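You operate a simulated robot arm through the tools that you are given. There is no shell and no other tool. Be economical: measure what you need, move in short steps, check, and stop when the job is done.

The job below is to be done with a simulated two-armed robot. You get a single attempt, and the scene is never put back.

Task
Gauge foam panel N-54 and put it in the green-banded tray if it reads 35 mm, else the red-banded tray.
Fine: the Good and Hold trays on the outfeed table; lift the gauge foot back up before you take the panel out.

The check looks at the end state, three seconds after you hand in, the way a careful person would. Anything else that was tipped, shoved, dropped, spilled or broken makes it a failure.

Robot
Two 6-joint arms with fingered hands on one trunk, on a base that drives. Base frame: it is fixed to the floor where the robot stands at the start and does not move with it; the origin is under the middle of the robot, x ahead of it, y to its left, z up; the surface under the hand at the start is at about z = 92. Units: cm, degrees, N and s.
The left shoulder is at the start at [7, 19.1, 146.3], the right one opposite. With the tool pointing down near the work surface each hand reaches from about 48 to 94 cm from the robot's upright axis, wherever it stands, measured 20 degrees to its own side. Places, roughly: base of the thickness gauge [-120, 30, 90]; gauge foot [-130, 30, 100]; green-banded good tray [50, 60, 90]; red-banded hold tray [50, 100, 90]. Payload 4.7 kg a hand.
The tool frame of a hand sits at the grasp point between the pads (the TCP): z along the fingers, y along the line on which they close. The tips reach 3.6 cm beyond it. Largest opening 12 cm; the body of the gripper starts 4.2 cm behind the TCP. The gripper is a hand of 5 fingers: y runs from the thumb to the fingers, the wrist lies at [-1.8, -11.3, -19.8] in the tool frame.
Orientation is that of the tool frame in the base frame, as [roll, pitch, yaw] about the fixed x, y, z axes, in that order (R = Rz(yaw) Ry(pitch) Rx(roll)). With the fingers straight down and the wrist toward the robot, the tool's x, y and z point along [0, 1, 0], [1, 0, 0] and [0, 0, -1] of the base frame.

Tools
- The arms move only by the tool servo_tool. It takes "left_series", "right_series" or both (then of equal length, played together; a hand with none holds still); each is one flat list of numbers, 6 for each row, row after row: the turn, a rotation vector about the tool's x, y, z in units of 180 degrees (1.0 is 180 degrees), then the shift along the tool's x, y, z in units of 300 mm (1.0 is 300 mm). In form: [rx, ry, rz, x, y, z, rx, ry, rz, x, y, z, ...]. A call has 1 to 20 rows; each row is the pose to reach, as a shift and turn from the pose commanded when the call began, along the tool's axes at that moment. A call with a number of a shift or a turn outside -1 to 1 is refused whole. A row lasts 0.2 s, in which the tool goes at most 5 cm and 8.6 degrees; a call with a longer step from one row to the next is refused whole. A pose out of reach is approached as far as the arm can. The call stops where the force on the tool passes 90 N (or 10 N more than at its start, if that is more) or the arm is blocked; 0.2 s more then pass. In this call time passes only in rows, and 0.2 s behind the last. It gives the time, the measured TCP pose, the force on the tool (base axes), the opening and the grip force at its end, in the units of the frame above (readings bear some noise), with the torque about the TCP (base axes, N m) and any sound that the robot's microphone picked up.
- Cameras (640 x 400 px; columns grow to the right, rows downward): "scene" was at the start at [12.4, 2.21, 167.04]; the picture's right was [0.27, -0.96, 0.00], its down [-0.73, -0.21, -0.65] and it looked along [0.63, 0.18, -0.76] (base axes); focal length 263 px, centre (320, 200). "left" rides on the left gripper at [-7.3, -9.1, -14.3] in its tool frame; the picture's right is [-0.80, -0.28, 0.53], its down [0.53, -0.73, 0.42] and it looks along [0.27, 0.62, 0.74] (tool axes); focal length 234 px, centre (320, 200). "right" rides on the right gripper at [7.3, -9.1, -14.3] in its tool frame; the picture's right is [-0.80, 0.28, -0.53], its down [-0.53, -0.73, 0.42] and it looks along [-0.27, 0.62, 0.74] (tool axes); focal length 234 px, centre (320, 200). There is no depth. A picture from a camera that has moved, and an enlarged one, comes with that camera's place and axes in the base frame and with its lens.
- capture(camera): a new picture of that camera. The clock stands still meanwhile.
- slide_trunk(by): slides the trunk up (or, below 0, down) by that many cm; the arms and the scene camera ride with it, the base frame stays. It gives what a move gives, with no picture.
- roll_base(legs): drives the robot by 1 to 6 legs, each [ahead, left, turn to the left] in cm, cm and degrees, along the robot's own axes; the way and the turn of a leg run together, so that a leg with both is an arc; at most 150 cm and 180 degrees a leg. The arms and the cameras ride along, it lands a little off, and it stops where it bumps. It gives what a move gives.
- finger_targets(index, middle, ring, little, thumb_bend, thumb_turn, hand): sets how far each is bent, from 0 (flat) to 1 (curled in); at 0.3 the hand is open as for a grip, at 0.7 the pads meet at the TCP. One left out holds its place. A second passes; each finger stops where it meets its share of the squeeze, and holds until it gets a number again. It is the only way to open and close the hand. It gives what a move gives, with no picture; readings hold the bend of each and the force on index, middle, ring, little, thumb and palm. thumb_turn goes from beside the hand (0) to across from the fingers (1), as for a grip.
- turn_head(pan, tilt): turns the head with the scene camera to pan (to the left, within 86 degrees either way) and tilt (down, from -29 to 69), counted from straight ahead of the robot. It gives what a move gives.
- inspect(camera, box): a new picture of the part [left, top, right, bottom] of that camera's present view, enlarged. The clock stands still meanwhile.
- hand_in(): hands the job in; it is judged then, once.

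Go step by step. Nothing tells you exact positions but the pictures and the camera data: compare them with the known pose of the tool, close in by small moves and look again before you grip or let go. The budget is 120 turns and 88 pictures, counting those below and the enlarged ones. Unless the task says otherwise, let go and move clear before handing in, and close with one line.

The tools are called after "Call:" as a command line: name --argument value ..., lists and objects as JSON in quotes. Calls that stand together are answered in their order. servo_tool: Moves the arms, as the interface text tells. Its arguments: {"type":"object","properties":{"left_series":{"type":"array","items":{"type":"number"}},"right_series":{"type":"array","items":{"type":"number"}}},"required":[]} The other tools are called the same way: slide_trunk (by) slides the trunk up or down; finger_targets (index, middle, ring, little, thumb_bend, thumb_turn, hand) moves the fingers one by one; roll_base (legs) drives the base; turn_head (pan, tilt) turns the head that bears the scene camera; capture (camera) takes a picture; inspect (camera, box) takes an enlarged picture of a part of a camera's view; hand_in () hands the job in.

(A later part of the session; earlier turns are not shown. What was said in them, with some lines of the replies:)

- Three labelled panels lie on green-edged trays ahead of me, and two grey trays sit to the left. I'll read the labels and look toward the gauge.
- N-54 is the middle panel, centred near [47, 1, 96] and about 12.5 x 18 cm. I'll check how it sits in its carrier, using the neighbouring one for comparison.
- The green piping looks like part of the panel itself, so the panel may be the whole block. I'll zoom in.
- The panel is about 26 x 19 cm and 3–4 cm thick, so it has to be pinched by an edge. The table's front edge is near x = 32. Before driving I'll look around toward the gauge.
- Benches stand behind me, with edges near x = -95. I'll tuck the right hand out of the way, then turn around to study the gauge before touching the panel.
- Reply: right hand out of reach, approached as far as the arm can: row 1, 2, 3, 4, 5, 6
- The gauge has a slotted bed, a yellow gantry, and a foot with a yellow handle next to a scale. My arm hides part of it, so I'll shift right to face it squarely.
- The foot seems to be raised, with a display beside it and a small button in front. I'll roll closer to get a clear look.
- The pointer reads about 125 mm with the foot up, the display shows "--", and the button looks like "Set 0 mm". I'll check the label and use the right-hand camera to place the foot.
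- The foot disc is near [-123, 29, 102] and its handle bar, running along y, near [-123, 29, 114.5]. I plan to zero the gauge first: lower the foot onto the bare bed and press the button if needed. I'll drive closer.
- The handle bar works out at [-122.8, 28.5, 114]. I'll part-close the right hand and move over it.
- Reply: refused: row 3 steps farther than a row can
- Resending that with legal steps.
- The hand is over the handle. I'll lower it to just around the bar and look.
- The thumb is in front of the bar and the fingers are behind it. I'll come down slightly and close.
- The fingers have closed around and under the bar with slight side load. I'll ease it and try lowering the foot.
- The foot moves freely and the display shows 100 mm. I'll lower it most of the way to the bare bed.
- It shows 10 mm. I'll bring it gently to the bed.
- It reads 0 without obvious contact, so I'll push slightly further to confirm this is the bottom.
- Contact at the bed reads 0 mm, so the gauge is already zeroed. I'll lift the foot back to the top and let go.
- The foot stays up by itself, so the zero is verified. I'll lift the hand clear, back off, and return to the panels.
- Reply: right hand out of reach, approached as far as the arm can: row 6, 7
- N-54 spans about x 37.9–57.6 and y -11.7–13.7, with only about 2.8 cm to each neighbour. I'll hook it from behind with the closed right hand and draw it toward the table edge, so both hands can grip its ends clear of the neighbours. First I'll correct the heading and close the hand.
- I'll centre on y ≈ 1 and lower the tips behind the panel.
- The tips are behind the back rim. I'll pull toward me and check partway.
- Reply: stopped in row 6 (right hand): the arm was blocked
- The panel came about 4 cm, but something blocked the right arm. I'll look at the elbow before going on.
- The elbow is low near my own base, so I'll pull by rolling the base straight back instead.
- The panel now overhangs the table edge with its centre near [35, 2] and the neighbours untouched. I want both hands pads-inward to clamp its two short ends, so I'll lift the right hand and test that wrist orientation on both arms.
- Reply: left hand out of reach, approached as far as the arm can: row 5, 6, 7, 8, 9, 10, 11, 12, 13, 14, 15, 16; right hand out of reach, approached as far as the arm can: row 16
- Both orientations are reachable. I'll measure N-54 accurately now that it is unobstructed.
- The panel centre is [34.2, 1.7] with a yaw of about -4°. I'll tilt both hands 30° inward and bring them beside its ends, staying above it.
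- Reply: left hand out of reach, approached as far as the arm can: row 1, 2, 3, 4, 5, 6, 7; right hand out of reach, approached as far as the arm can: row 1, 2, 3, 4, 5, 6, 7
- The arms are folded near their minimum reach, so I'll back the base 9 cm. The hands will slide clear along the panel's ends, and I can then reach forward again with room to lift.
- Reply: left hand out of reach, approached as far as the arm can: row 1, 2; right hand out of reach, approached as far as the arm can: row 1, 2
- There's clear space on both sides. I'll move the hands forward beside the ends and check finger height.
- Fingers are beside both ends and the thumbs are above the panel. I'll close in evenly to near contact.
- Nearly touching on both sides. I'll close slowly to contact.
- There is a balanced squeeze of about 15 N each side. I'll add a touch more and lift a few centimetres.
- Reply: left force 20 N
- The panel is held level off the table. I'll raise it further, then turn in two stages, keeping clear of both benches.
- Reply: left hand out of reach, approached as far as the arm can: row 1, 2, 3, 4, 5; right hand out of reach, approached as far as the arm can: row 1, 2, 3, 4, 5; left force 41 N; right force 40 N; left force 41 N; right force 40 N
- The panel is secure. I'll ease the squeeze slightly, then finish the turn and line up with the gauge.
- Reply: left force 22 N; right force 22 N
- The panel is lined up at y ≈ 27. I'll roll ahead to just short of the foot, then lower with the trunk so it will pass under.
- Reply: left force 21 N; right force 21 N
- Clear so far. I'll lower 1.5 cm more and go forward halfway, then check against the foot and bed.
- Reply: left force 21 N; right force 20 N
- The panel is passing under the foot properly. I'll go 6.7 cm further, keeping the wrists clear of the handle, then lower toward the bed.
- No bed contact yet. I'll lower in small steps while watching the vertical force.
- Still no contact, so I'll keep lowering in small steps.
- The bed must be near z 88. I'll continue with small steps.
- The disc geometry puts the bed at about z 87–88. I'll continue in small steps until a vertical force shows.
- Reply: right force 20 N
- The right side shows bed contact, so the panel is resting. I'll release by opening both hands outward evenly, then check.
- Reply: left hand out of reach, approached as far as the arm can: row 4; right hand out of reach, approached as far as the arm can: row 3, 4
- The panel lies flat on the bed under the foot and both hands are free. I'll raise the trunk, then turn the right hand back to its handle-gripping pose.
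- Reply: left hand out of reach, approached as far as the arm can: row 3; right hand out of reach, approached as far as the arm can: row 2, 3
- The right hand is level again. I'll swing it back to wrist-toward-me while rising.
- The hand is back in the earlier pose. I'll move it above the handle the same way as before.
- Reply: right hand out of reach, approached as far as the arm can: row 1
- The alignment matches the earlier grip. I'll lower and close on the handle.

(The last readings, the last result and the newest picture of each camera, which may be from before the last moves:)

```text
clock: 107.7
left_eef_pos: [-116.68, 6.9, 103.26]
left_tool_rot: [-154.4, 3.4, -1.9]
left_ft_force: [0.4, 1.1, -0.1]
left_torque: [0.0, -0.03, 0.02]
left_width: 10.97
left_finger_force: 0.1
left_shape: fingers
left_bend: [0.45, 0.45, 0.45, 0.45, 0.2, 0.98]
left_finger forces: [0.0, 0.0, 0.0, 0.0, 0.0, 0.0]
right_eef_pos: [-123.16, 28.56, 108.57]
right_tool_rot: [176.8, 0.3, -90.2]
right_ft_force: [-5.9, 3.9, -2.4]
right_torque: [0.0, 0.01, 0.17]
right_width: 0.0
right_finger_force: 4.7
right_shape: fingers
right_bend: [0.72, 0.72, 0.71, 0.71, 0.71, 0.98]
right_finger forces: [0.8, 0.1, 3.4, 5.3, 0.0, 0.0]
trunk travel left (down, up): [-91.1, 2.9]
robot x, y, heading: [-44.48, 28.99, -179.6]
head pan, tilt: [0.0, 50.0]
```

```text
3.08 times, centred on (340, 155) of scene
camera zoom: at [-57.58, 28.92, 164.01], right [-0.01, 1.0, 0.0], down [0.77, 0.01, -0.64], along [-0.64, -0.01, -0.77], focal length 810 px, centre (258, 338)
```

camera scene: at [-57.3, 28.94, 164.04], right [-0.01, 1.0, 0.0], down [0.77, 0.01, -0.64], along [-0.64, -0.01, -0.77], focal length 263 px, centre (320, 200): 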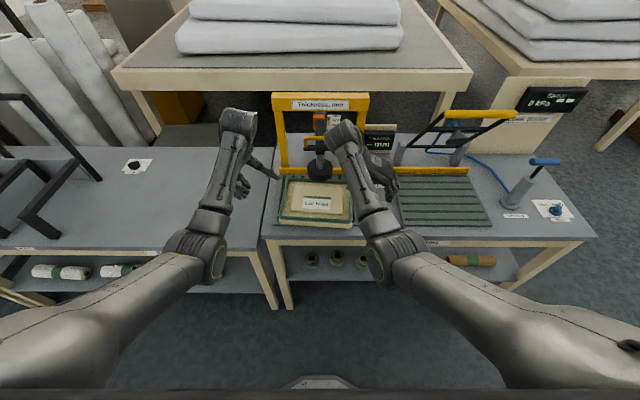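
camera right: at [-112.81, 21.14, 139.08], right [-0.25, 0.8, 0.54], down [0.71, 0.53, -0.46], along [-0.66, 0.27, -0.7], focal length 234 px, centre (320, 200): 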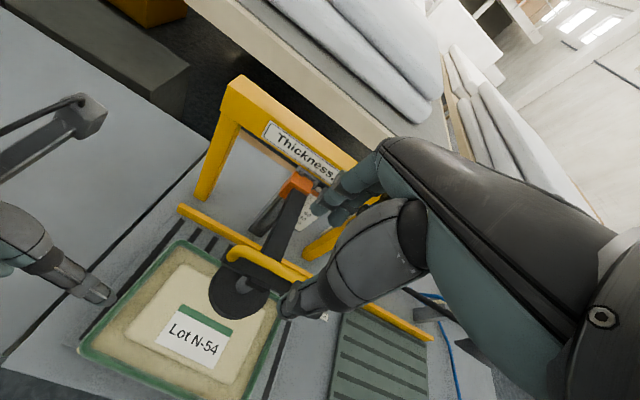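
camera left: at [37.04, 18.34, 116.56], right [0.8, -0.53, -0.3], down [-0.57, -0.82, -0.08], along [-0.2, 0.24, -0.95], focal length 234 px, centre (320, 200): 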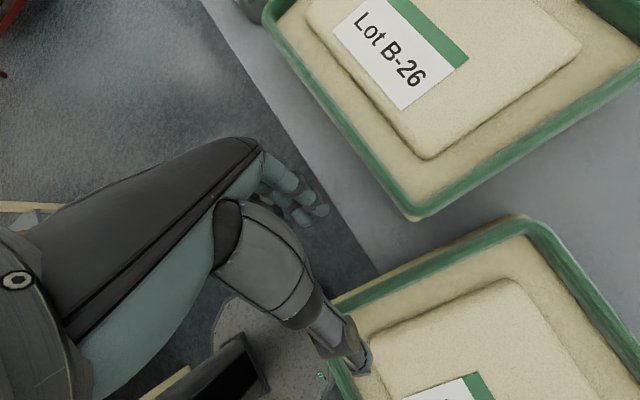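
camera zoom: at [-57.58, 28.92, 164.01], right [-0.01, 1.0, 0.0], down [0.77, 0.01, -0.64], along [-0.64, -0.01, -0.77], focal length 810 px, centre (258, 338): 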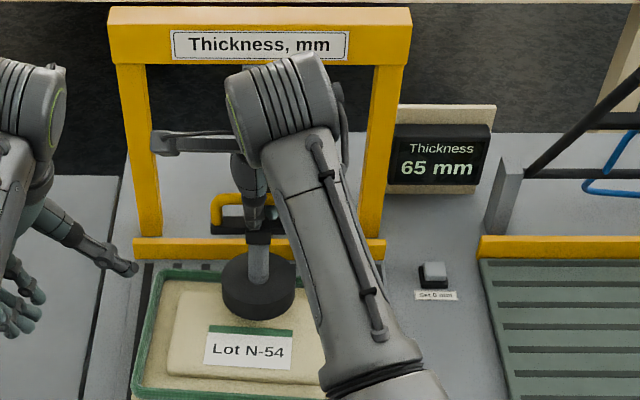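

It shows 65 mm over the pad. I'll lower gently until it rests on the foam.

Call:
servo_tool --right_series '[0, 0, 0, 0, 0, 0.03, 0, 0, 0, 0, 0, 0.055, 0, 0, 0, 0, 0, 0.07, 0, 0, 0, 0, 0, 0.08]'

Call:
inspect --camera "scene" --box '[260, 110, 400, 220]'

```text
clock: 108.7
left_eef_pos: [-116.45, 7.0, 103.28]
left_tool_rot: [-154.4, 3.5, -1.8]
left_ft_force: [0.4, 0.2, -0.2]
left_torque: [-0.03, 0.0, -0.02]
left_width: 11.02
left_finger_force: 0.1
left_shape: fingers
left_bend: [0.45, 0.45, 0.45, 0.45, 0.2, 0.98]
left_finger forces: [0.0, 0.0, 0.0, 0.1, 0.0, 0.0]
right_eef_pos: [-123.29, 28.45, 106.51]
right_tool_rot: [176.6, 0.2, -90.1]
right_ft_force: [-4.8, 6.4, 1.4]
right_torque: [0.15, 0.06, 0.17]
right_width: 0.0
right_finger_force: 2.9
right_shape: fingers
right_bend: [0.72, 0.72, 0.72, 0.71, 0.71, 0.98]
right_finger forces: [0.0, 0.1, 1.3, 5.3, 0.0, 0.0]
trunk travel left (down, up): [-91.1, 2.9]
robot x, y, heading: [-44.06, 28.74, -179.5]
head pan, tilt: [0.0, 50.0]
```

```text
3.64 times, centred on (330, 165) of scene
camera zoom: at [-57.32, 28.96, 164.05], right [-0.01, 1.0, 0.0], down [0.77, 0.01, -0.64], along [-0.64, -0.01, -0.77], focal length 958 px, centre (284, 327)
```

zoom: 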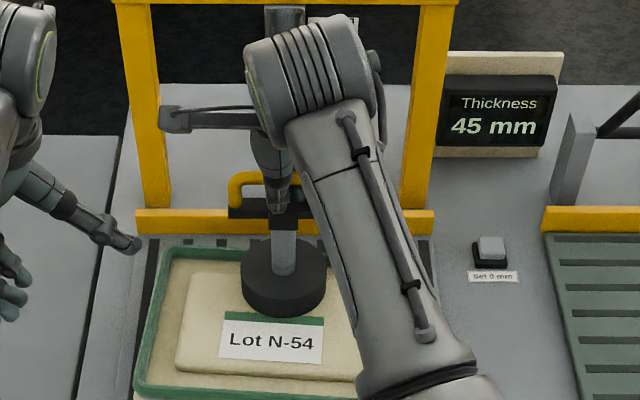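

It reads 45 mm, and it's unclear whether it's in contact. I'll press slightly lower and compare.

Call:
servo_tool --right_series '[0, 0, 0, 0, 0, 0.007, 0, 0, 0, 0, 0, 0.013]'

Call:
inspect --camera "scene" --box '[260, 110, 400, 220]'

```text
clock: 109.3
left_eef_pos: [-116.39, 6.97, 103.52]
left_tool_rot: [-154.4, 3.6, -1.8]
left_ft_force: [-0.3, 1.0, 0.1]
left_torque: [0.01, 0.03, 0.0]
left_width: 10.96
left_finger_force: 0.1
left_shape: fingers
left_bend: [0.45, 0.45, 0.45, 0.45, 0.2, 0.98]
left_finger forces: [0.0, 0.0, 0.1, 0.1, 0.0, 0.0]
right_eef_pos: [-123.35, 28.36, 106.25]
right_tool_rot: [176.5, 0.1, -90.0]
right_ft_force: [-5.3, 5.5, 11.3]
right_torque: [0.14, 0.0, 0.22]
right_width: 0.01
right_finger_force: 8.0
right_shape: fingers
right_bend: [0.72, 0.72, 0.72, 0.71, 0.72, 0.98]
right_finger forces: [0.0, 0.1, 0.8, 5.8, 9.5, 0.0]
trunk travel left (down, up): [-91.1, 2.9]
robot x, y, heading: [-44.48, 29.23, -179.7]
head pan, tilt: [0.0, 50.0]
```

```text
3.64 times, centred on (330, 165) of scene
camera zoom: at [-57.22, 28.96, 164.07], right [-0.01, 1.0, 0.0], down [0.77, 0.01, -0.64], along [-0.64, -0.01, -0.77], focal length 958 px, centre (284, 327)
```

zoom: 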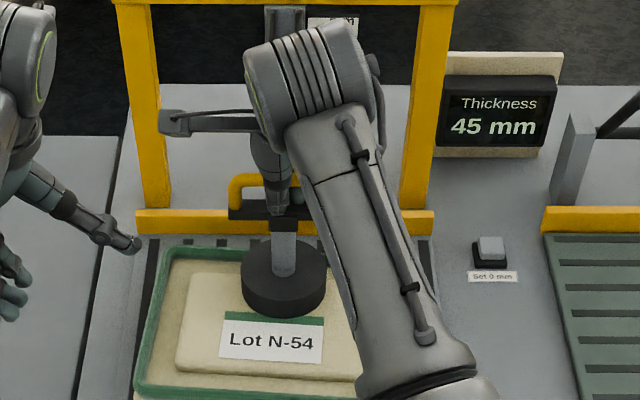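

Contact is confirmed, with the force rising while the reading stays at 45 mm. I'll check closely that the disc bears on the pad and not on the back rim.

Call:
inspect --camera "right" --box '[120, 160, 400, 360]'

Call:
inspect --camera "left" --box '[320, 0, 640, 400]'

```text
2.00 times, centred on (260, 260) of right
camera zoom: at [-113.32, 21.14, 119.89], right [-0.24, 0.8, 0.54], down [0.71, 0.53, -0.47], along [-0.66, 0.27, -0.7], focal length 468 px, centre (440, 80)
```

zoom: 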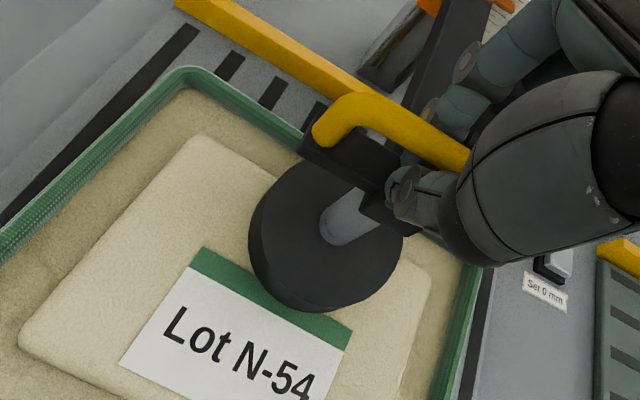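

```text
1.00 times, centred on (480, 200) of left (not enlarged: the box is as wide or as high as the picture)
camera zoom: at [-122.5, 9.22, 120.7], right [-0.81, 0.51, -0.3], down [0.55, 0.83, -0.1], along [0.2, -0.25, -0.95], focal length 234 px, centre (160, 200)
```

zoom: 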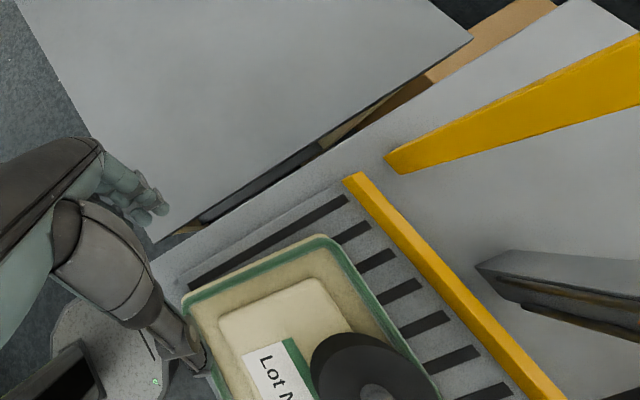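

The occlusion against the label agrees in both views, so the disc rests on the pad: N-54 reads 45 mm, not 35, and goes to the red-banded Hold tray. I'll lift the foot back to the top, let go and rise clear.

Call:
servo_tool --right_series '[0, 0, 0, 0, 0, -0.03, 0, 0, 0, 0, 0, -0.09, 0, 0, 0, 0, 0, -0.15, 0, 0, 0, 0, 0, -0.21, 0, 0, 0, 0, 0, -0.26, 0, 0, 0, 0, 0, -0.29]'

Call:
finger_targets --hand "right" --index 0.45 --middle 0.45 --ring 0.45 --little 0.45 --thumb_bend 0.45

Call:
servo_tool --right_series '[0, 0, 0, 0, 0, -0.1, 0, 0, 0, 0, 0, -0.22, 0, 0, 0, 0, 0, -0.34, 0, 0, 0, 0, -0.14, -0.35, 0, 0, 0, 0, -0.28, -0.35, 0, 0, 0, -0.14, -0.28, -0.33, 0, 0, 0, -0.28, -0.28, -0.3, 0, 0, 0, -0.42, -0.28, -0.27, 0, 0, 0, -0.573, -0.28, -0.24]'

Call:
capture --camera "scene"

```text
clock: 110.7
left_eef_pos: [-116.64, 7.06, 103.42]
left_tool_rot: [-154.3, 3.4, -1.9]
left_ft_force: [-0.8, 0.2, -0.1]
left_torque: [0.04, -0.01, -0.04]
left_width: 10.99
left_finger_force: 0.1
left_shape: fingers
left_bend: [0.45, 0.45, 0.45, 0.45, 0.2, 0.98]
left_finger forces: [0.0, 0.0, 0.0, 0.0, 0.0, 0.1]
right_eef_pos: [-123.05, 28.58, 114.83]
right_tool_rot: [176.6, 0.3, -90.2]
right_ft_force: [-15.3, 2.0, 4.2]
right_torque: [0.11, 0.17, 0.41]
right_width: 0.03
right_finger_force: 7.1
right_shape: fingers
right_bend: [0.72, 0.72, 0.71, 0.71, 0.71, 0.97]
right_finger forces: [3.6, 0.0, 3.0, 6.1, 0.0, 0.1]
trunk travel left (down, up): [-91.1, 2.9]
robot x, y, heading: [-44.49, 28.78, -179.6]
head pan, tilt: [0.0, 50.0]
```

```text
clock: 111.7
left_eef_pos: [-116.4, 6.88, 103.5]
left_tool_rot: [-154.3, 3.6, -1.8]
left_ft_force: [0.4, 0.2, -0.4]
left_torque: [0.0, 0.01, 0.02]
left_width: 11.01
left_finger_force: 0.1
left_shape: fingers
left_bend: [0.45, 0.45, 0.45, 0.45, 0.2, 0.98]
left_finger forces: [0.1, 0.1, 0.1, 0.0, 0.0, 0.0]
right_eef_pos: [-122.5, 28.6, 114.77]
right_tool_rot: [176.7, 0.3, -90.1]
right_ft_force: [1.1, -0.3, 3.7]
right_torque: [0.02, 0.2, 0.0]
right_width: 7.78
right_finger_force: 2.7
right_shape: fingers
right_bend: [0.45, 0.46, 0.45, 0.45, 0.45, 0.97]
right_finger forces: [0.0, 4.7, 0.0, 0.0, 0.0, 0.0]
trunk travel left (down, up): [-91.1, 2.9]
robot x, y, heading: [-44.31, 28.89, -179.7]
head pan, tilt: [0.0, 50.0]
```

```text
clock: 113.7
left_eef_pos: [-116.5, 7.17, 103.48]
left_tool_rot: [-154.5, 3.5, -1.9]
left_ft_force: [-1.2, 1.0, 0.0]
left_torque: [-0.01, 0.01, 0.02]
left_width: 10.99
left_finger_force: 0.0
left_shape: fingers
left_bend: [0.45, 0.45, 0.45, 0.45, 0.2, 0.98]
left_finger forces: [0.0, 0.1, 0.1, 0.1, 0.0, 0.0]
right_eef_pos: [-114.58, 46.08, 121.34]
right_tool_rot: [176.8, 0.1, -90.1]
right_ft_force: [0.3, 0.4, 0.2]
right_torque: [-0.03, -0.01, 0.03]
right_width: 7.82
right_finger_force: 0.1
right_shape: fingers
right_bend: [0.45, 0.45, 0.45, 0.45, 0.45, 0.98]
right_finger forces: [0.1, 0.1, 0.0, 0.1, 0.0, 0.1]
trunk travel left (down, up): [-91.1, 2.9]
robot x, y, heading: [-44.39, 29.08, -179.4]
head pan, tilt: [0.0, 50.0]
```

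```text
11 pictures are left
camera scene: at [-57.38, 29.28, 164.04], right [-0.01, 1.0, 0.0], down [0.77, 0.0, -0.64], along [-0.64, -0.01, -0.77], focal length 263 px, centre (320, 200)
```

scene: 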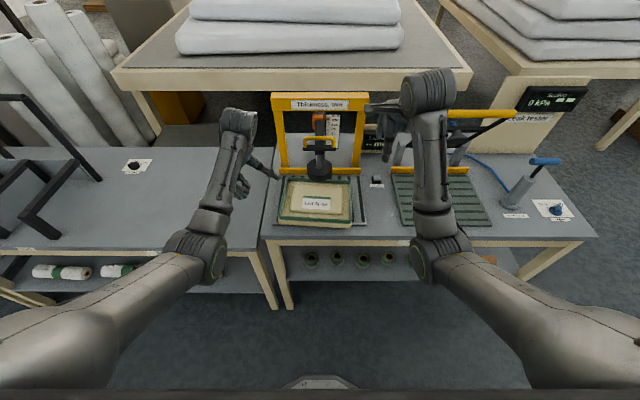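

The foot is up and stays there. I'll swing the right hand back to the clamping pose, reversing the earlier motion.

Call:
finger_targets --hand "right" --thumb_bend 0.2

Call:
servo_tool --right_series '[0, 0, 0.043, 0, 0, 0.04, 0, 0, 0.087, 0, 0, 0.08, 0, 0, 0.13, 0, 0, 0.12, 0, 0, 0.173, 0, 0, 0.16, 0, 0, 0.217, 0, 0, 0.2, 0, 0, 0.26, 0, 0, 0.25, 0, 0, 0.303, 0, 0, 0.3, 0, 0, 0.347, 0, 0, 0.35, 0, 0, 0.39, 0, 0, 0.4, 0, 0, 0.433, 0, 0, 0.45, 0, 0, 0.477, 0, 0, 0.5, 0, 0, 0.52, 0, 0, 0.55, 0, 0, 0.52, 0, 0, 0.62]'

Call:
servo_tool --right_series '[0.03, 0, 0, 0, 0, 0, 0.06, 0, 0, 0, 0, 0, 0.09, 0, 0, 0, 0, 0, 0.12, 0, 0, 0, 0, 0, 0.15, 0, 0, 0, 0, 0]'

```text
clock: 114.7
left_eef_pos: [-116.31, 6.91, 103.56]
left_tool_rot: [-154.3, 3.5, -1.9]
left_ft_force: [-0.2, 1.0, -0.4]
left_torque: [0.0, -0.02, -0.01]
left_width: 11.0
left_finger_force: 0.0
left_shape: fingers
left_bend: [0.45, 0.45, 0.45, 0.45, 0.2, 0.98]
left_finger forces: [0.0, 0.1, 0.0, 0.1, 0.1, 0.0]
right_eef_pos: [-114.44, 45.65, 121.38]
right_tool_rot: [176.7, 0.3, -90.1]
right_ft_force: [-0.2, -1.1, -0.2]
right_torque: [0.02, 0.0, 0.02]
right_width: 10.95
right_finger_force: 0.1
right_shape: fingers
right_bend: [0.45, 0.45, 0.45, 0.45, 0.2, 0.98]
right_finger forces: [0.0, 0.0, 0.0, 0.0, 0.0, 0.0]
trunk travel left (down, up): [-91.1, 2.9]
robot x, y, heading: [-44.68, 28.62, -179.6]
head pan, tilt: [0.0, 50.0]
```

```text
clock: 117.5
left_eef_pos: [-116.32, 6.68, 103.61]
left_tool_rot: [-154.4, 3.6, -1.9]
left_ft_force: [-0.9, 0.0, 0.1]
left_torque: [-0.02, -0.02, 0.0]
left_width: 11.01
left_finger_force: 0.1
left_shape: fingers
left_bend: [0.45, 0.45, 0.45, 0.45, 0.2, 0.98]
left_finger forces: [0.0, 0.0, 0.1, 0.1, 0.1, 0.0]
right_eef_pos: [-115.12, 45.71, 102.9]
right_tool_rot: [179.9, -3.5, 176.3]
right_ft_force: [-0.4, -0.1, 0.6]
right_torque: [0.01, 0.02, 0.01]
right_width: 10.95
right_finger_force: 0.1
right_shape: fingers
right_bend: [0.45, 0.45, 0.45, 0.45, 0.2, 0.98]
right_finger forces: [0.0, 0.1, 0.0, 0.1, 0.0, 0.0]
right hand out of reach, approached as far as the arm can: row 11, 12
trunk travel left (down, up): [-91.1, 2.9]
robot x, y, heading: [-44.51, 29.06, -179.7]
head pan, tilt: [0.0, 50.0]
```

```text
clock: 118.7
left_eef_pos: [-116.5, 6.93, 103.43]
left_tool_rot: [-154.5, 3.6, -1.9]
left_ft_force: [0.7, -0.1, 0.1]
left_torque: [-0.05, -0.01, -0.02]
left_width: 11.02
left_finger_force: 0.1
left_shape: fingers
left_bend: [0.45, 0.45, 0.45, 0.45, 0.2, 0.98]
left_finger forces: [0.0, 0.1, 0.0, 0.1, 0.1, 0.0]
right_eef_pos: [-115.86, 45.73, 102.13]
right_tool_rot: [-153.0, -3.4, 176.3]
right_ft_force: [-0.1, 0.3, 0.1]
right_torque: [-0.02, -0.03, 0.02]
right_width: 10.93
right_finger_force: 0.2
right_shape: fingers
right_bend: [0.45, 0.45, 0.45, 0.45, 0.2, 0.98]
right_finger forces: [0.0, 0.1, 0.0, 0.0, 0.0, 0.0]
right hand out of reach, approached as far as the arm can: row 1, 2, 3, 4, 5
trunk travel left (down, up): [-91.1, 2.9]
robot x, y, heading: [-44.52, 29.16, -179.3]
head pan, tilt: [0.0, 50.0]
```

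Both hands are back in clamping pose. I'll lower the trunk and bring the hands in to near contact.

Call:
slide_trunk --by -8.5

Call:
servo_tool --left_series '[0, 0, 0, 0, -0.07, 0.055, 0, 0, 0, 0, -0.13, 0.09, 0, 0, 0, 0, -0.19, 0.12, 0, 0, 0, 0, -0.235, 0.143, 0, 0, 0, 0, -0.258, 0.154]' --right_series '[0, 0, 0, 0, -0.05, 0.025, 0, 0, 0, 0, -0.1, 0.05, 0, 0, 0, 0, -0.15, 0.075, 0, 0, 0, 0, -0.19, 0.095, 0, 0, 0, 0, -0.218, 0.108]'

Call:
inspect --camera "scene" --box '[250, 100, 410, 240]'

```text
clock: 119.9
left_eef_pos: [-116.4, 6.78, 94.93]
left_tool_rot: [-154.3, 3.7, -1.9]
left_ft_force: [0.0, 0.0, 0.7]
left_torque: [0.01, -0.01, 0.01]
left_width: 11.02
left_finger_force: 0.1
left_shape: fingers
left_bend: [0.45, 0.45, 0.45, 0.45, 0.2, 0.98]
left_finger forces: [0.0, 0.0, 0.0, 0.0, 0.0, 0.0]
right_eef_pos: [-115.92, 45.65, 93.7]
right_tool_rot: [-152.9, -3.4, 176.3]
right_ft_force: [0.0, 1.2, 0.0]
right_torque: [0.03, 0.01, -0.05]
right_width: 10.96
right_finger_force: 0.0
right_shape: fingers
right_bend: [0.45, 0.45, 0.45, 0.45, 0.2, 0.98]
right_finger forces: [0.0, 0.0, 0.0, 0.1, 0.0, 0.0]
trunk travel left (down, up): [-82.6, 11.4]
robot x, y, heading: [-44.39, 28.81, -179.9]
head pan, tilt: [0.0, 50.0]
```

```text
clock: 121.1
left_eef_pos: [-116.08, 15.74, 94.18]
left_tool_rot: [-154.3, 3.5, -1.9]
left_ft_force: [-0.6, 0.4, -0.4]
left_torque: [0.01, 0.01, -0.02]
left_width: 10.98
left_finger_force: 0.0
left_shape: fingers
left_bend: [0.45, 0.45, 0.45, 0.45, 0.2, 0.98]
left_finger forces: [0.0, 0.0, 0.1, 0.1, 0.0, 0.0]
right_eef_pos: [-116.39, 38.2, 93.68]
right_tool_rot: [-153.0, -3.4, 176.3]
right_ft_force: [-0.8, -1.0, 0.2]
right_torque: [0.05, 0.0, 0.02]
right_width: 10.95
right_finger_force: 0.0
right_shape: fingers
right_bend: [0.45, 0.45, 0.45, 0.45, 0.2, 0.98]
right_finger forces: [0.1, 0.1, 0.0, 0.0, 0.0, 0.1]
trunk travel left (down, up): [-82.6, 11.4]
robot x, y, heading: [-44.77, 29.03, -179.6]
head pan, tilt: [0.0, 50.0]
```

```text
2.86 times, centred on (330, 170) of scene
camera zoom: at [-57.27, 28.83, 155.54], right [-0.01, 1.0, 0.0], down [0.77, 0.01, -0.64], along [-0.64, -0.01, -0.77], focal length 752 px, centre (291, 286)
```

zoom: 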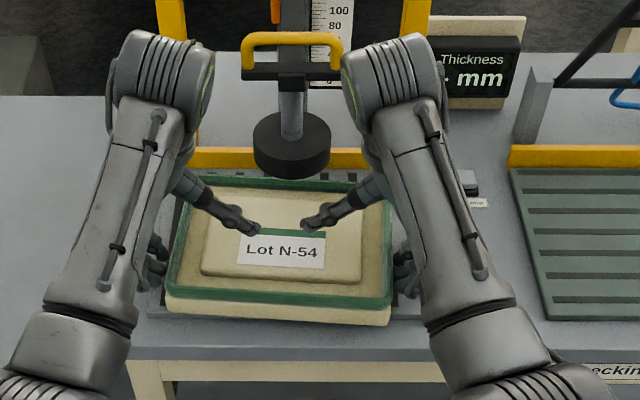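

Hands are at the ends and the foot is clear above. Now I'll squeeze to about 18 N per side.

Call:
servo_tool --left_series '[0, 0, 0, 0, -0.013, 0.0065, 0, 0, 0, 0, -0.026, 0.013, 0, 0, 0, 0, -0.04, 0.02]' --right_series '[0, 0, 0, 0, -0.01, 0.005, 0, 0, 0, 0, -0.02, 0.01, 0, 0, 0, 0, -0.031, 0.015]'

```text
clock: 121.9
left_eef_pos: [-116.19, 16.93, 94.34]
left_tool_rot: [-154.6, 3.8, -1.5]
left_ft_force: [1.9, -17.8, 6.3]
left_torque: [-1.12, -0.15, -0.13]
left_width: 11.6
left_finger_force: 8.8
left_shape: fingers
left_bend: [0.41, 0.41, 0.41, 0.45, 0.2, 0.98]
left_finger forces: [5.3, 7.4, 5.3, 0.1, 0.0, 0.0]
right_eef_pos: [-116.36, 37.47, 93.77]
right_tool_rot: [-153.2, -3.4, 176.2]
right_ft_force: [-1.5, 15.3, 5.4]
right_torque: [0.89, 0.02, 0.19]
right_width: 11.54
right_finger_force: 7.3
right_shape: fingers
right_bend: [0.41, 0.42, 0.43, 0.45, 0.2, 0.98]
right_finger forces: [5.3, 6.4, 3.2, 0.0, 0.1, 0.1]
trunk travel left (down, up): [-82.6, 11.4]
robot x, y, heading: [-44.63, 28.78, -179.2]
head pan, tilt: [0.0, 50.0]
```

Balanced grip. I'll add a little squeeze, lift 2.5 cm with the trunk, and back straight out from under the foot.

Call:
servo_tool --left_series '[0, 0, 0, 0, -0.006, 0.003]' --right_series '[0, 0, 0, 0, -0.009, 0.0045]'

Call:
slide_trunk --by 2.3

Call:
inspect --camera "scene" --box '[250, 100, 410, 240]'

```text
clock: 122.3
left_eef_pos: [-116.18, 17.17, 94.38]
left_tool_rot: [-154.7, 3.8, -1.7]
left_ft_force: [1.0, -26.9, 12.1]
left_torque: [-1.69, -0.16, -0.27]
left_width: 11.86
left_finger_force: 13.2
left_shape: fingers
left_bend: [0.39, 0.39, 0.4, 0.45, 0.2, 0.98]
left_finger forces: [7.6, 10.1, 7.7, 0.8, 0.0, 0.0]
right_eef_pos: [-116.45, 37.09, 93.88]
right_tool_rot: [-153.1, -3.7, 176.1]
right_ft_force: [-2.4, 21.5, 6.3]
right_torque: [1.33, 0.03, 0.29]
right_width: 11.86
right_finger_force: 10.7
right_shape: fingers
right_bend: [0.39, 0.4, 0.41, 0.45, 0.2, 0.98]
right_finger forces: [7.3, 9.0, 5.5, 0.1, 0.1, 0.1]
trunk travel left (down, up): [-82.6, 11.4]
robot x, y, heading: [-44.19, 29.02, -179.7]
head pan, tilt: [0.0, 50.0]
```

```text
clock: 123.0
left_eef_pos: [-116.18, 17.32, 96.5]
left_tool_rot: [-154.5, 3.6, -1.8]
left_ft_force: [0.5, -23.2, -1.1]
left_torque: [-1.13, 0.01, -0.25]
left_width: 11.94
left_finger_force: 11.2
left_shape: fingers
left_bend: [0.39, 0.39, 0.4, 0.45, 0.2, 0.98]
left_finger forces: [6.6, 9.1, 6.7, 0.2, 0.0, 0.0]
right_eef_pos: [-116.48, 37.11, 95.96]
right_tool_rot: [-153.2, -3.4, 176.1]
right_ft_force: [-0.3, 22.4, -1.9]
right_torque: [1.13, 0.01, 0.26]
right_width: 12.04
right_finger_force: 10.9
right_shape: fingers
right_bend: [0.38, 0.39, 0.4, 0.45, 0.2, 0.98]
right_finger forces: [7.3, 9.2, 5.8, 0.4, 0.1, 0.1]
trunk travel left (down, up): [-84.9, 9.1]
robot x, y, heading: [-44.19, 28.84, -179.6]
head pan, tilt: [0.0, 50.0]
```

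```text
2.86 times, centred on (330, 170) of scene
camera zoom: at [-57.22, 28.81, 157.84], right [-0.01, 1.0, 0.0], down [0.77, 0.01, -0.64], along [-0.64, 0.0, -0.77], focal length 752 px, centre (291, 286)
```

zoom: 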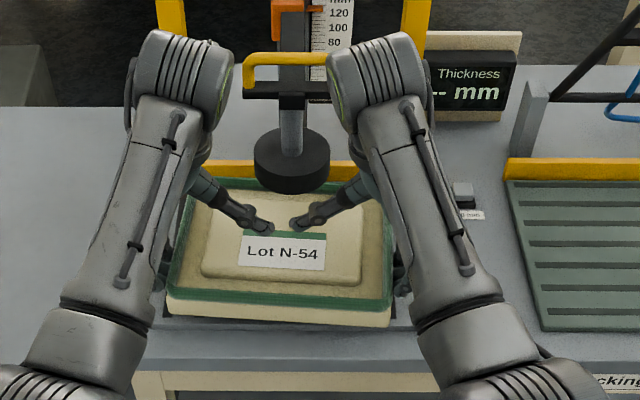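

It's lifted clear. I'll back out, raise, and drive around toward the Hold tray, making the last turn away from the table.

Call:
roll_base --legs '[[-26, 0, 0]]'

Call:
slide_trunk --by 9

Call:
roll_base --legs '[[0, 0, -45], [0, 0, -45], [0, 22, 0], [65, 0, 0]]'

Call:
capture --camera "scene"

```text
clock: 124.9
left_eef_pos: [-89.83, 17.84, 96.43]
left_tool_rot: [-154.5, 3.6, -2.0]
left_ft_force: [0.3, -22.8, 0.1]
left_torque: [-1.14, -0.02, -0.22]
left_width: 11.97
left_finger_force: 11.0
left_shape: fingers
left_bend: [0.38, 0.39, 0.4, 0.45, 0.2, 0.98]
left_finger forces: [6.5, 9.1, 6.8, 0.2, 0.0, 0.0]
right_eef_pos: [-89.91, 37.59, 95.88]
right_tool_rot: [-153.2, -3.3, 176.0]
right_ft_force: [0.6, 22.6, -0.5]
right_torque: [1.14, 0.03, 0.22]
right_width: 12.04
right_finger_force: 10.9
right_shape: fingers
right_bend: [0.38, 0.39, 0.4, 0.45, 0.2, 0.98]
right_finger forces: [7.5, 9.2, 5.8, 0.4, 0.0, 0.1]
trunk travel left (down, up): [-84.9, 9.1]
robot x, y, heading: [-17.85, 29.01, -179.8]
head pan, tilt: [0.0, 50.0]
```

```text
clock: 126.2
left_eef_pos: [-89.86, 17.72, 105.4]
left_tool_rot: [-154.7, 3.6, -2.0]
left_ft_force: [-0.7, -20.8, 0.7]
left_torque: [-1.08, -0.04, -0.2]
left_width: 11.9
left_finger_force: 10.8
left_shape: fingers
left_bend: [0.39, 0.4, 0.4, 0.45, 0.2, 0.98]
left_finger forces: [6.2, 8.1, 6.3, 0.2, 0.0, 0.1]
right_eef_pos: [-89.95, 37.63, 105.0]
right_tool_rot: [-153.3, -3.4, 175.9]
right_ft_force: [0.5, 21.5, -1.6]
right_torque: [1.07, 0.0, 0.21]
right_width: 11.97
right_finger_force: 10.6
right_shape: fingers
right_bend: [0.38, 0.4, 0.41, 0.45, 0.2, 0.98]
right_finger forces: [6.9, 8.5, 5.6, 0.0, 0.1, 0.0]
trunk travel left (down, up): [-93.9, 0.1]
robot x, y, heading: [-17.73, 29.11, -180.0]
head pan, tilt: [0.0, 50.0]
```

```text
clock: 135.3
left_eef_pos: [-48.92, 163.66, 105.51]
left_tool_rot: [-154.7, 3.7, -92.7]
left_ft_force: [-21.2, -0.1, -0.6]
left_torque: [0.02, 1.08, -0.21]
left_width: 11.92
left_finger_force: 10.3
left_shape: fingers
left_bend: [0.39, 0.4, 0.4, 0.45, 0.2, 0.98]
left_finger forces: [6.4, 8.3, 6.4, 0.3, 0.0, 0.0]
right_eef_pos: [-29.02, 163.56, 105.09]
right_tool_rot: [-153.2, -3.4, 85.2]
right_ft_force: [21.4, -0.3, -1.1]
right_torque: [-0.02, -1.1, 0.23]
right_width: 12.02
right_finger_force: 10.9
right_shape: fingers
right_bend: [0.38, 0.4, 0.4, 0.45, 0.2, 0.98]
right_finger forces: [7.1, 8.5, 5.4, 0.0, 0.1, 0.0]
trunk travel left (down, up): [-93.9, 0.1]
robot x, y, heading: [-38.53, 91.65, 89.3]
head pan, tilt: [0.0, 50.0]
```

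```text
8 pictures are left
camera scene: at [-38.61, 104.47, 166.86], right [1.0, -0.01, 0.0], down [-0.01, -0.77, -0.64], along [0.01, 0.64, -0.77], focal length 263 px, centre (320, 200)
```

scene: 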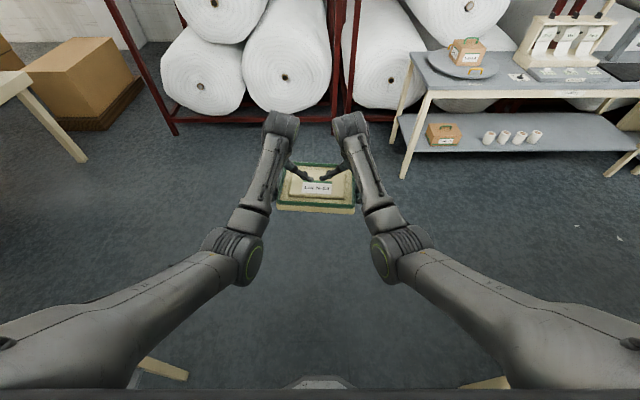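

The way is clear. I'll turn to face the Hold tray.

Call:
roll_base --legs '[[0, 0, -45], [0, 0, -44.3]]'

Call:
capture --camera "scene"

```text
clock: 140.0
left_eef_pos: [33.57, 101.76, 105.5]
left_tool_rot: [-154.6, 3.6, 177.0]
left_ft_force: [0.1, 20.4, 0.0]
left_torque: [1.01, 0.0, -0.16]
left_width: 11.84
left_finger_force: 10.0
left_shape: fingers
left_bend: [0.39, 0.4, 0.4, 0.45, 0.2, 0.98]
left_finger forces: [6.1, 7.7, 6.2, 0.2, 0.0, 0.1]
right_eef_pos: [33.13, 81.64, 104.93]
right_tool_rot: [-153.3, -3.4, -5.2]
right_ft_force: [-0.8, -20.7, -1.0]
right_torque: [-1.0, 0.07, 0.22]
right_width: 11.95
right_finger_force: 10.4
right_shape: fingers
right_bend: [0.38, 0.4, 0.41, 0.45, 0.2, 0.98]
right_finger forces: [6.7, 8.0, 5.2, 0.0, 0.0, 0.1]
trunk travel left (down, up): [-93.9, 0.1]
robot x, y, heading: [-38.71, 91.83, -1.2]
head pan, tilt: [0.0, 50.0]
```

```text
7 pictures are left
camera scene: at [-25.97, 91.68, 166.84], right [-0.02, -1.0, 0.0], down [-0.77, 0.01, -0.64], along [0.64, -0.01, -0.77], focal length 263 px, centre (320, 200)
```

scene: 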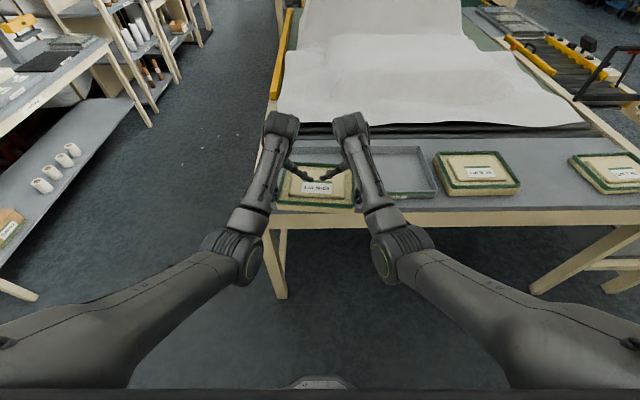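

Call:
inspect --camera "scene" --box '[240, 110, 450, 240]'

```text
3.05 times, centred on (345, 175) of scene
camera zoom: at [-25.97, 91.68, 166.84], right [-0.02, -1.0, 0.0], down [-0.77, 0.01, -0.64], along [0.64, -0.01, -0.77], focal length 803 px, centre (244, 276)
```

zoom: 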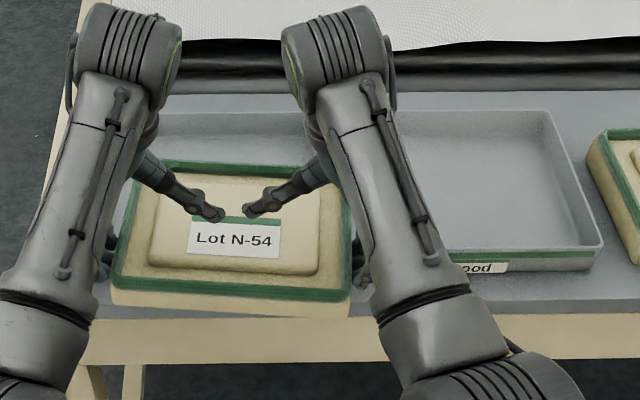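

The panel hovers over the front of the Hold tray, next to the "Good" one. I'll straighten its yaw, advance over the tray, and check margins with the hand cameras.

Call:
roll_base --legs '[[0, 0, 5], [0, -5, 0], [12.5, 0, 0]]'

Call:
capture --camera "left"

Call:
capture --camera "right"

```text
clock: 142.3
left_eef_pos: [45.08, 103.53, 105.65]
left_tool_rot: [-154.9, 3.7, -178.2]
left_ft_force: [-0.8, 18.6, 0.3]
left_torque: [0.99, 0.09, -0.17]
left_width: 11.83
left_finger_force: 9.7
left_shape: fingers
left_bend: [0.39, 0.4, 0.4, 0.45, 0.2, 0.98]
left_finger forces: [5.9, 7.4, 5.8, 0.1, 0.1, 0.1]
right_eef_pos: [46.43, 83.46, 105.08]
right_tool_rot: [-153.2, -3.4, -0.5]
right_ft_force: [0.5, -19.7, -0.8]
right_torque: [-0.95, -0.06, 0.2]
right_width: 11.95
right_finger_force: 9.4
right_shape: fingers
right_bend: [0.39, 0.4, 0.41, 0.45, 0.2, 0.98]
right_finger forces: [6.4, 7.6, 5.2, 0.0, 0.0, 0.1]
trunk travel left (down, up): [-93.9, 0.1]
robot x, y, heading: [-25.77, 87.79, 3.9]
head pan, tilt: [0.0, 50.0]
```

```text
5 pictures are left
camera left: at [51.26, 101.55, 122.8], right [0.84, -0.45, -0.3], down [-0.5, -0.86, -0.11], along [-0.21, 0.24, -0.95], focal length 234 px, centre (320, 200)
```

left: 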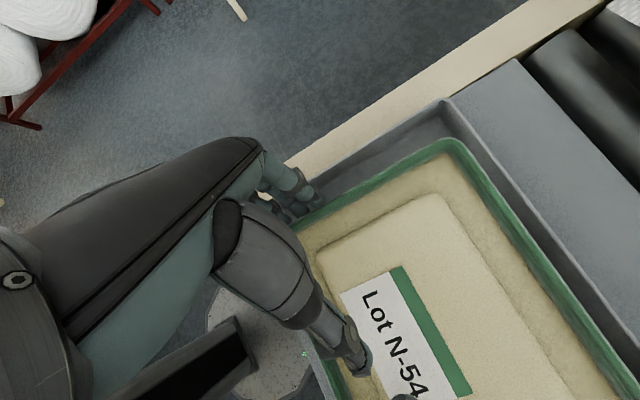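

```text
4 pictures are left
camera right: at [52.68, 85.17, 122.37], right [-0.83, -0.48, 0.29], down [-0.52, 0.85, -0.08], along [-0.21, -0.22, -0.95], focal length 234 px, centre (320, 200)
```

right: 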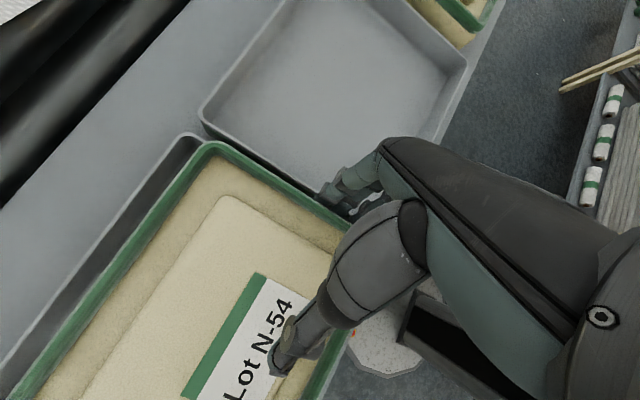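

Tray inner span is about y 81.2–109.8 and x 38–61.5, so the panel needs about 2.1 cm left and 1.2 cm ahead. I'll adjust, lower a bit and recheck.

Call:
roll_base --legs '[[1.2, 2.1, 0]]'

Call:
slide_trunk --by -1.3

Call:
capture --camera "right"

```text
clock: 143.1
left_eef_pos: [46.05, 105.31, 105.62]
left_tool_rot: [-155.1, 3.6, -178.4]
left_ft_force: [-2.0, 16.5, -0.2]
left_torque: [0.93, 0.09, -0.15]
left_width: 11.72
left_finger_force: 8.3
left_shape: fingers
left_bend: [0.4, 0.41, 0.41, 0.45, 0.2, 0.98]
left_finger forces: [5.3, 6.6, 5.3, 0.0, 0.0, 0.1]
right_eef_pos: [47.48, 85.0, 105.06]
right_tool_rot: [-153.2, -3.5, -0.6]
right_ft_force: [1.0, -18.1, -0.7]
right_torque: [-0.81, -0.06, 0.21]
right_width: 11.84
right_finger_force: 8.8
right_shape: fingers
right_bend: [0.39, 0.41, 0.41, 0.45, 0.2, 0.98]
right_finger forces: [5.8, 6.8, 4.6, 0.0, 0.0, 0.0]
trunk travel left (down, up): [-93.9, 0.1]
robot x, y, heading: [-24.92, 90.1, 3.9]
head pan, tilt: [0.0, 50.0]
```

```text
clock: 143.7
left_eef_pos: [46.22, 105.64, 104.2]
left_tool_rot: [-155.0, 3.6, -178.2]
left_ft_force: [-1.1, 14.8, -0.7]
left_torque: [0.76, 0.01, -0.13]
left_width: 11.59
left_finger_force: 7.2
left_shape: fingers
left_bend: [0.41, 0.41, 0.42, 0.45, 0.2, 0.98]
left_finger forces: [4.5, 5.5, 4.4, 0.0, 0.1, 0.0]
right_eef_pos: [47.63, 85.31, 103.6]
right_tool_rot: [-153.4, -3.5, -0.8]
right_ft_force: [0.1, -14.8, -0.5]
right_torque: [-0.74, -0.02, 0.18]
right_width: 11.71
right_finger_force: 6.9
right_shape: fingers
right_bend: [0.4, 0.41, 0.42, 0.45, 0.2, 0.98]
right_finger forces: [4.8, 5.8, 3.9, 0.0, 0.0, 0.0]
trunk travel left (down, up): [-92.6, 1.4]
robot x, y, heading: [-24.72, 89.64, 3.7]
head pan, tilt: [0.0, 50.0]
```

```text
3 pictures are left
camera right: at [53.86, 86.86, 120.89], right [-0.83, -0.47, 0.3], down [-0.52, 0.85, -0.08], along [-0.21, -0.22, -0.95], focal length 234 px, centre (320, 200)
```

right: 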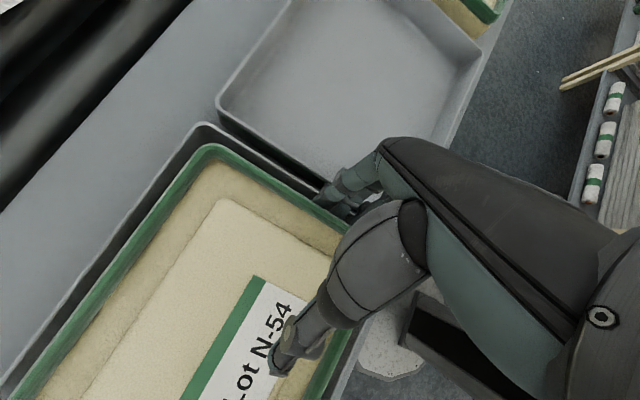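

The margins are now about 1.5–2.5 cm all round. I'll lower so the panel's underside is just inside the rim, then release both sides together.

Call:
slide_trunk --by -1.6

Call:
servo_tool --left_series '[0, 0, 0, 0, 0.05, -0.027, 0, 0, 0, 0, 0.1, -0.06, 0, 0, 0, 0, 0.13, -0.09]' --right_series '[0, 0, 0, 0, 0.05, -0.027, 0, 0, 0, 0, 0.1, -0.06, 0, 0, 0, 0, 0.13, -0.09]'

Call:
capture --camera "scene"

```text
clock: 144.3
left_eef_pos: [46.19, 105.68, 102.69]
left_tool_rot: [-154.9, 3.6, -178.3]
left_ft_force: [-0.4, 16.1, 0.4]
left_torque: [0.75, 0.06, -0.16]
left_width: 11.67
left_finger_force: 8.0
left_shape: fingers
left_bend: [0.4, 0.41, 0.41, 0.45, 0.2, 0.98]
left_finger forces: [4.9, 6.1, 4.8, 0.0, 0.1, 0.1]
right_eef_pos: [47.49, 85.44, 102.07]
right_tool_rot: [-153.5, -3.4, -0.7]
right_ft_force: [1.7, -15.9, 0.0]
right_torque: [-0.82, -0.02, 0.16]
right_width: 11.77
right_finger_force: 7.6
right_shape: fingers
right_bend: [0.4, 0.41, 0.42, 0.45, 0.2, 0.98]
right_finger forces: [5.4, 6.3, 4.3, 0.1, 0.0, 0.0]
trunk travel left (down, up): [-91.0, 3.0]
robot x, y, heading: [-24.71, 89.79, 3.6]
head pan, tilt: [0.0, 50.0]
```

```text
clock: 145.1
left_eef_pos: [46.09, 110.31, 103.52]
left_tool_rot: [-154.8, 3.7, -178.5]
left_ft_force: [0.4, 0.0, 0.4]
left_torque: [-0.01, 0.03, -0.01]
left_width: 11.01
left_finger_force: 0.1
left_shape: fingers
left_bend: [0.45, 0.45, 0.45, 0.45, 0.2, 0.98]
left_finger forces: [0.0, 0.1, 0.0, 0.0, 0.0, 0.0]
right_eef_pos: [47.45, 80.92, 102.63]
right_tool_rot: [-153.4, -3.4, -0.5]
right_ft_force: [0.7, -0.9, 0.7]
right_torque: [-0.02, 0.0, -0.01]
right_width: 10.94
right_finger_force: 0.1
right_shape: fingers
right_bend: [0.45, 0.45, 0.45, 0.45, 0.2, 0.98]
right_finger forces: [0.0, 0.1, 0.0, 0.0, 0.0, 0.0]
trunk travel left (down, up): [-91.0, 3.0]
robot x, y, heading: [-25.03, 89.8, 3.6]
head pan, tilt: [0.0, 50.0]
```

```text
2 pictures are left
camera scene: at [-12.26, 90.67, 163.94], right [0.07, -1.0, 0.0], down [-0.76, -0.05, -0.64], along [0.64, 0.04, -0.77], focal length 263 px, centre (320, 200)
```

scene: 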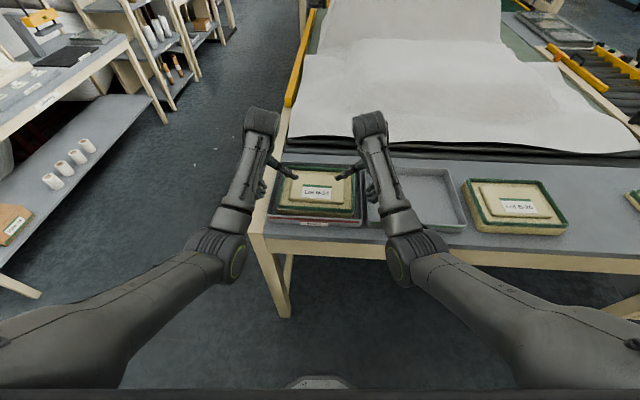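

The panel dropped into the red-banded tray. I'll raise, back off and take a final look.

Call:
slide_trunk --by 2.9

Call:
roll_base --legs '[[-28, 0, 0]]'

Call:
inspect --camera "scene" --box '[220, 90, 460, 240]'

```text
clock: 145.9
left_eef_pos: [46.09, 110.22, 106.3]
left_tool_rot: [-154.8, 3.6, -178.4]
left_ft_force: [0.7, -0.6, 0.2]
left_torque: [-0.03, 0.0, -0.02]
left_width: 11.01
left_finger_force: 0.0
left_shape: fingers
left_bend: [0.45, 0.45, 0.45, 0.45, 0.2, 0.98]
left_finger forces: [0.1, 0.1, 0.0, 0.0, 0.1, 0.0]
right_eef_pos: [47.55, 80.84, 105.46]
right_tool_rot: [-153.4, -3.4, -0.6]
right_ft_force: [1.4, -0.8, 0.6]
right_torque: [-0.01, 0.01, 0.0]
right_width: 10.94
right_finger_force: 0.0
right_shape: fingers
right_bend: [0.45, 0.45, 0.45, 0.45, 0.2, 0.98]
right_finger forces: [0.1, 0.1, 0.1, 0.0, 0.0, 0.0]
trunk travel left (down, up): [-93.9, 0.1]
robot x, y, heading: [-25.07, 90.05, 3.8]
head pan, tilt: [0.0, 50.0]
```

```text
clock: 147.8
left_eef_pos: [18.48, 108.32, 106.26]
left_tool_rot: [-154.7, 3.5, -178.6]
left_ft_force: [-0.2, 0.0, -0.5]
left_torque: [0.03, 0.01, 0.03]
left_width: 11.0
left_finger_force: 0.0
left_shape: fingers
left_bend: [0.45, 0.45, 0.45, 0.45, 0.2, 0.98]
left_finger forces: [0.1, 0.0, 0.1, 0.0, 0.0, 0.1]
right_eef_pos: [19.83, 78.91, 105.35]
right_tool_rot: [-153.4, -3.3, -0.8]
right_ft_force: [0.0, -0.4, 0.0]
right_torque: [0.02, -0.02, -0.03]
right_width: 10.94
right_finger_force: 0.0
right_shape: fingers
right_bend: [0.45, 0.45, 0.45, 0.45, 0.2, 0.98]
right_finger forces: [0.0, 0.0, 0.1, 0.0, 0.1, 0.0]
trunk travel left (down, up): [-93.9, 0.1]
robot x, y, heading: [-53.0, 87.67, 3.5]
head pan, tilt: [0.0, 50.0]
```

```text
2.67 times, centred on (340, 165) of scene
camera zoom: at [-39.83, 88.9, 166.82], right [0.06, -1.0, 0.0], down [-0.77, -0.05, -0.64], along [0.64, 0.04, -0.77], focal length 702 px, centre (267, 293)
```

zoom: 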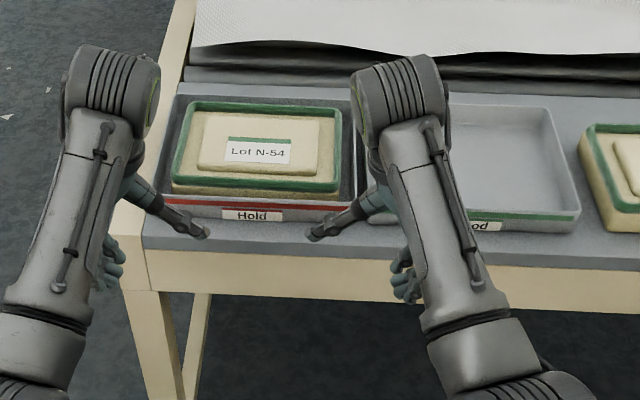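

N-54 sits inside the red-banded Hold tray, the gauge foot is up, and both hands are clear.

Call:
hand_in

```text
The job is handed in.
```

Foam panel N-54 read 45 mm on the zero-checked gauge, not 35 mm. I lifted the gauge foot back up before taking the panel out, and put the panel in the red-banded Hold tray.
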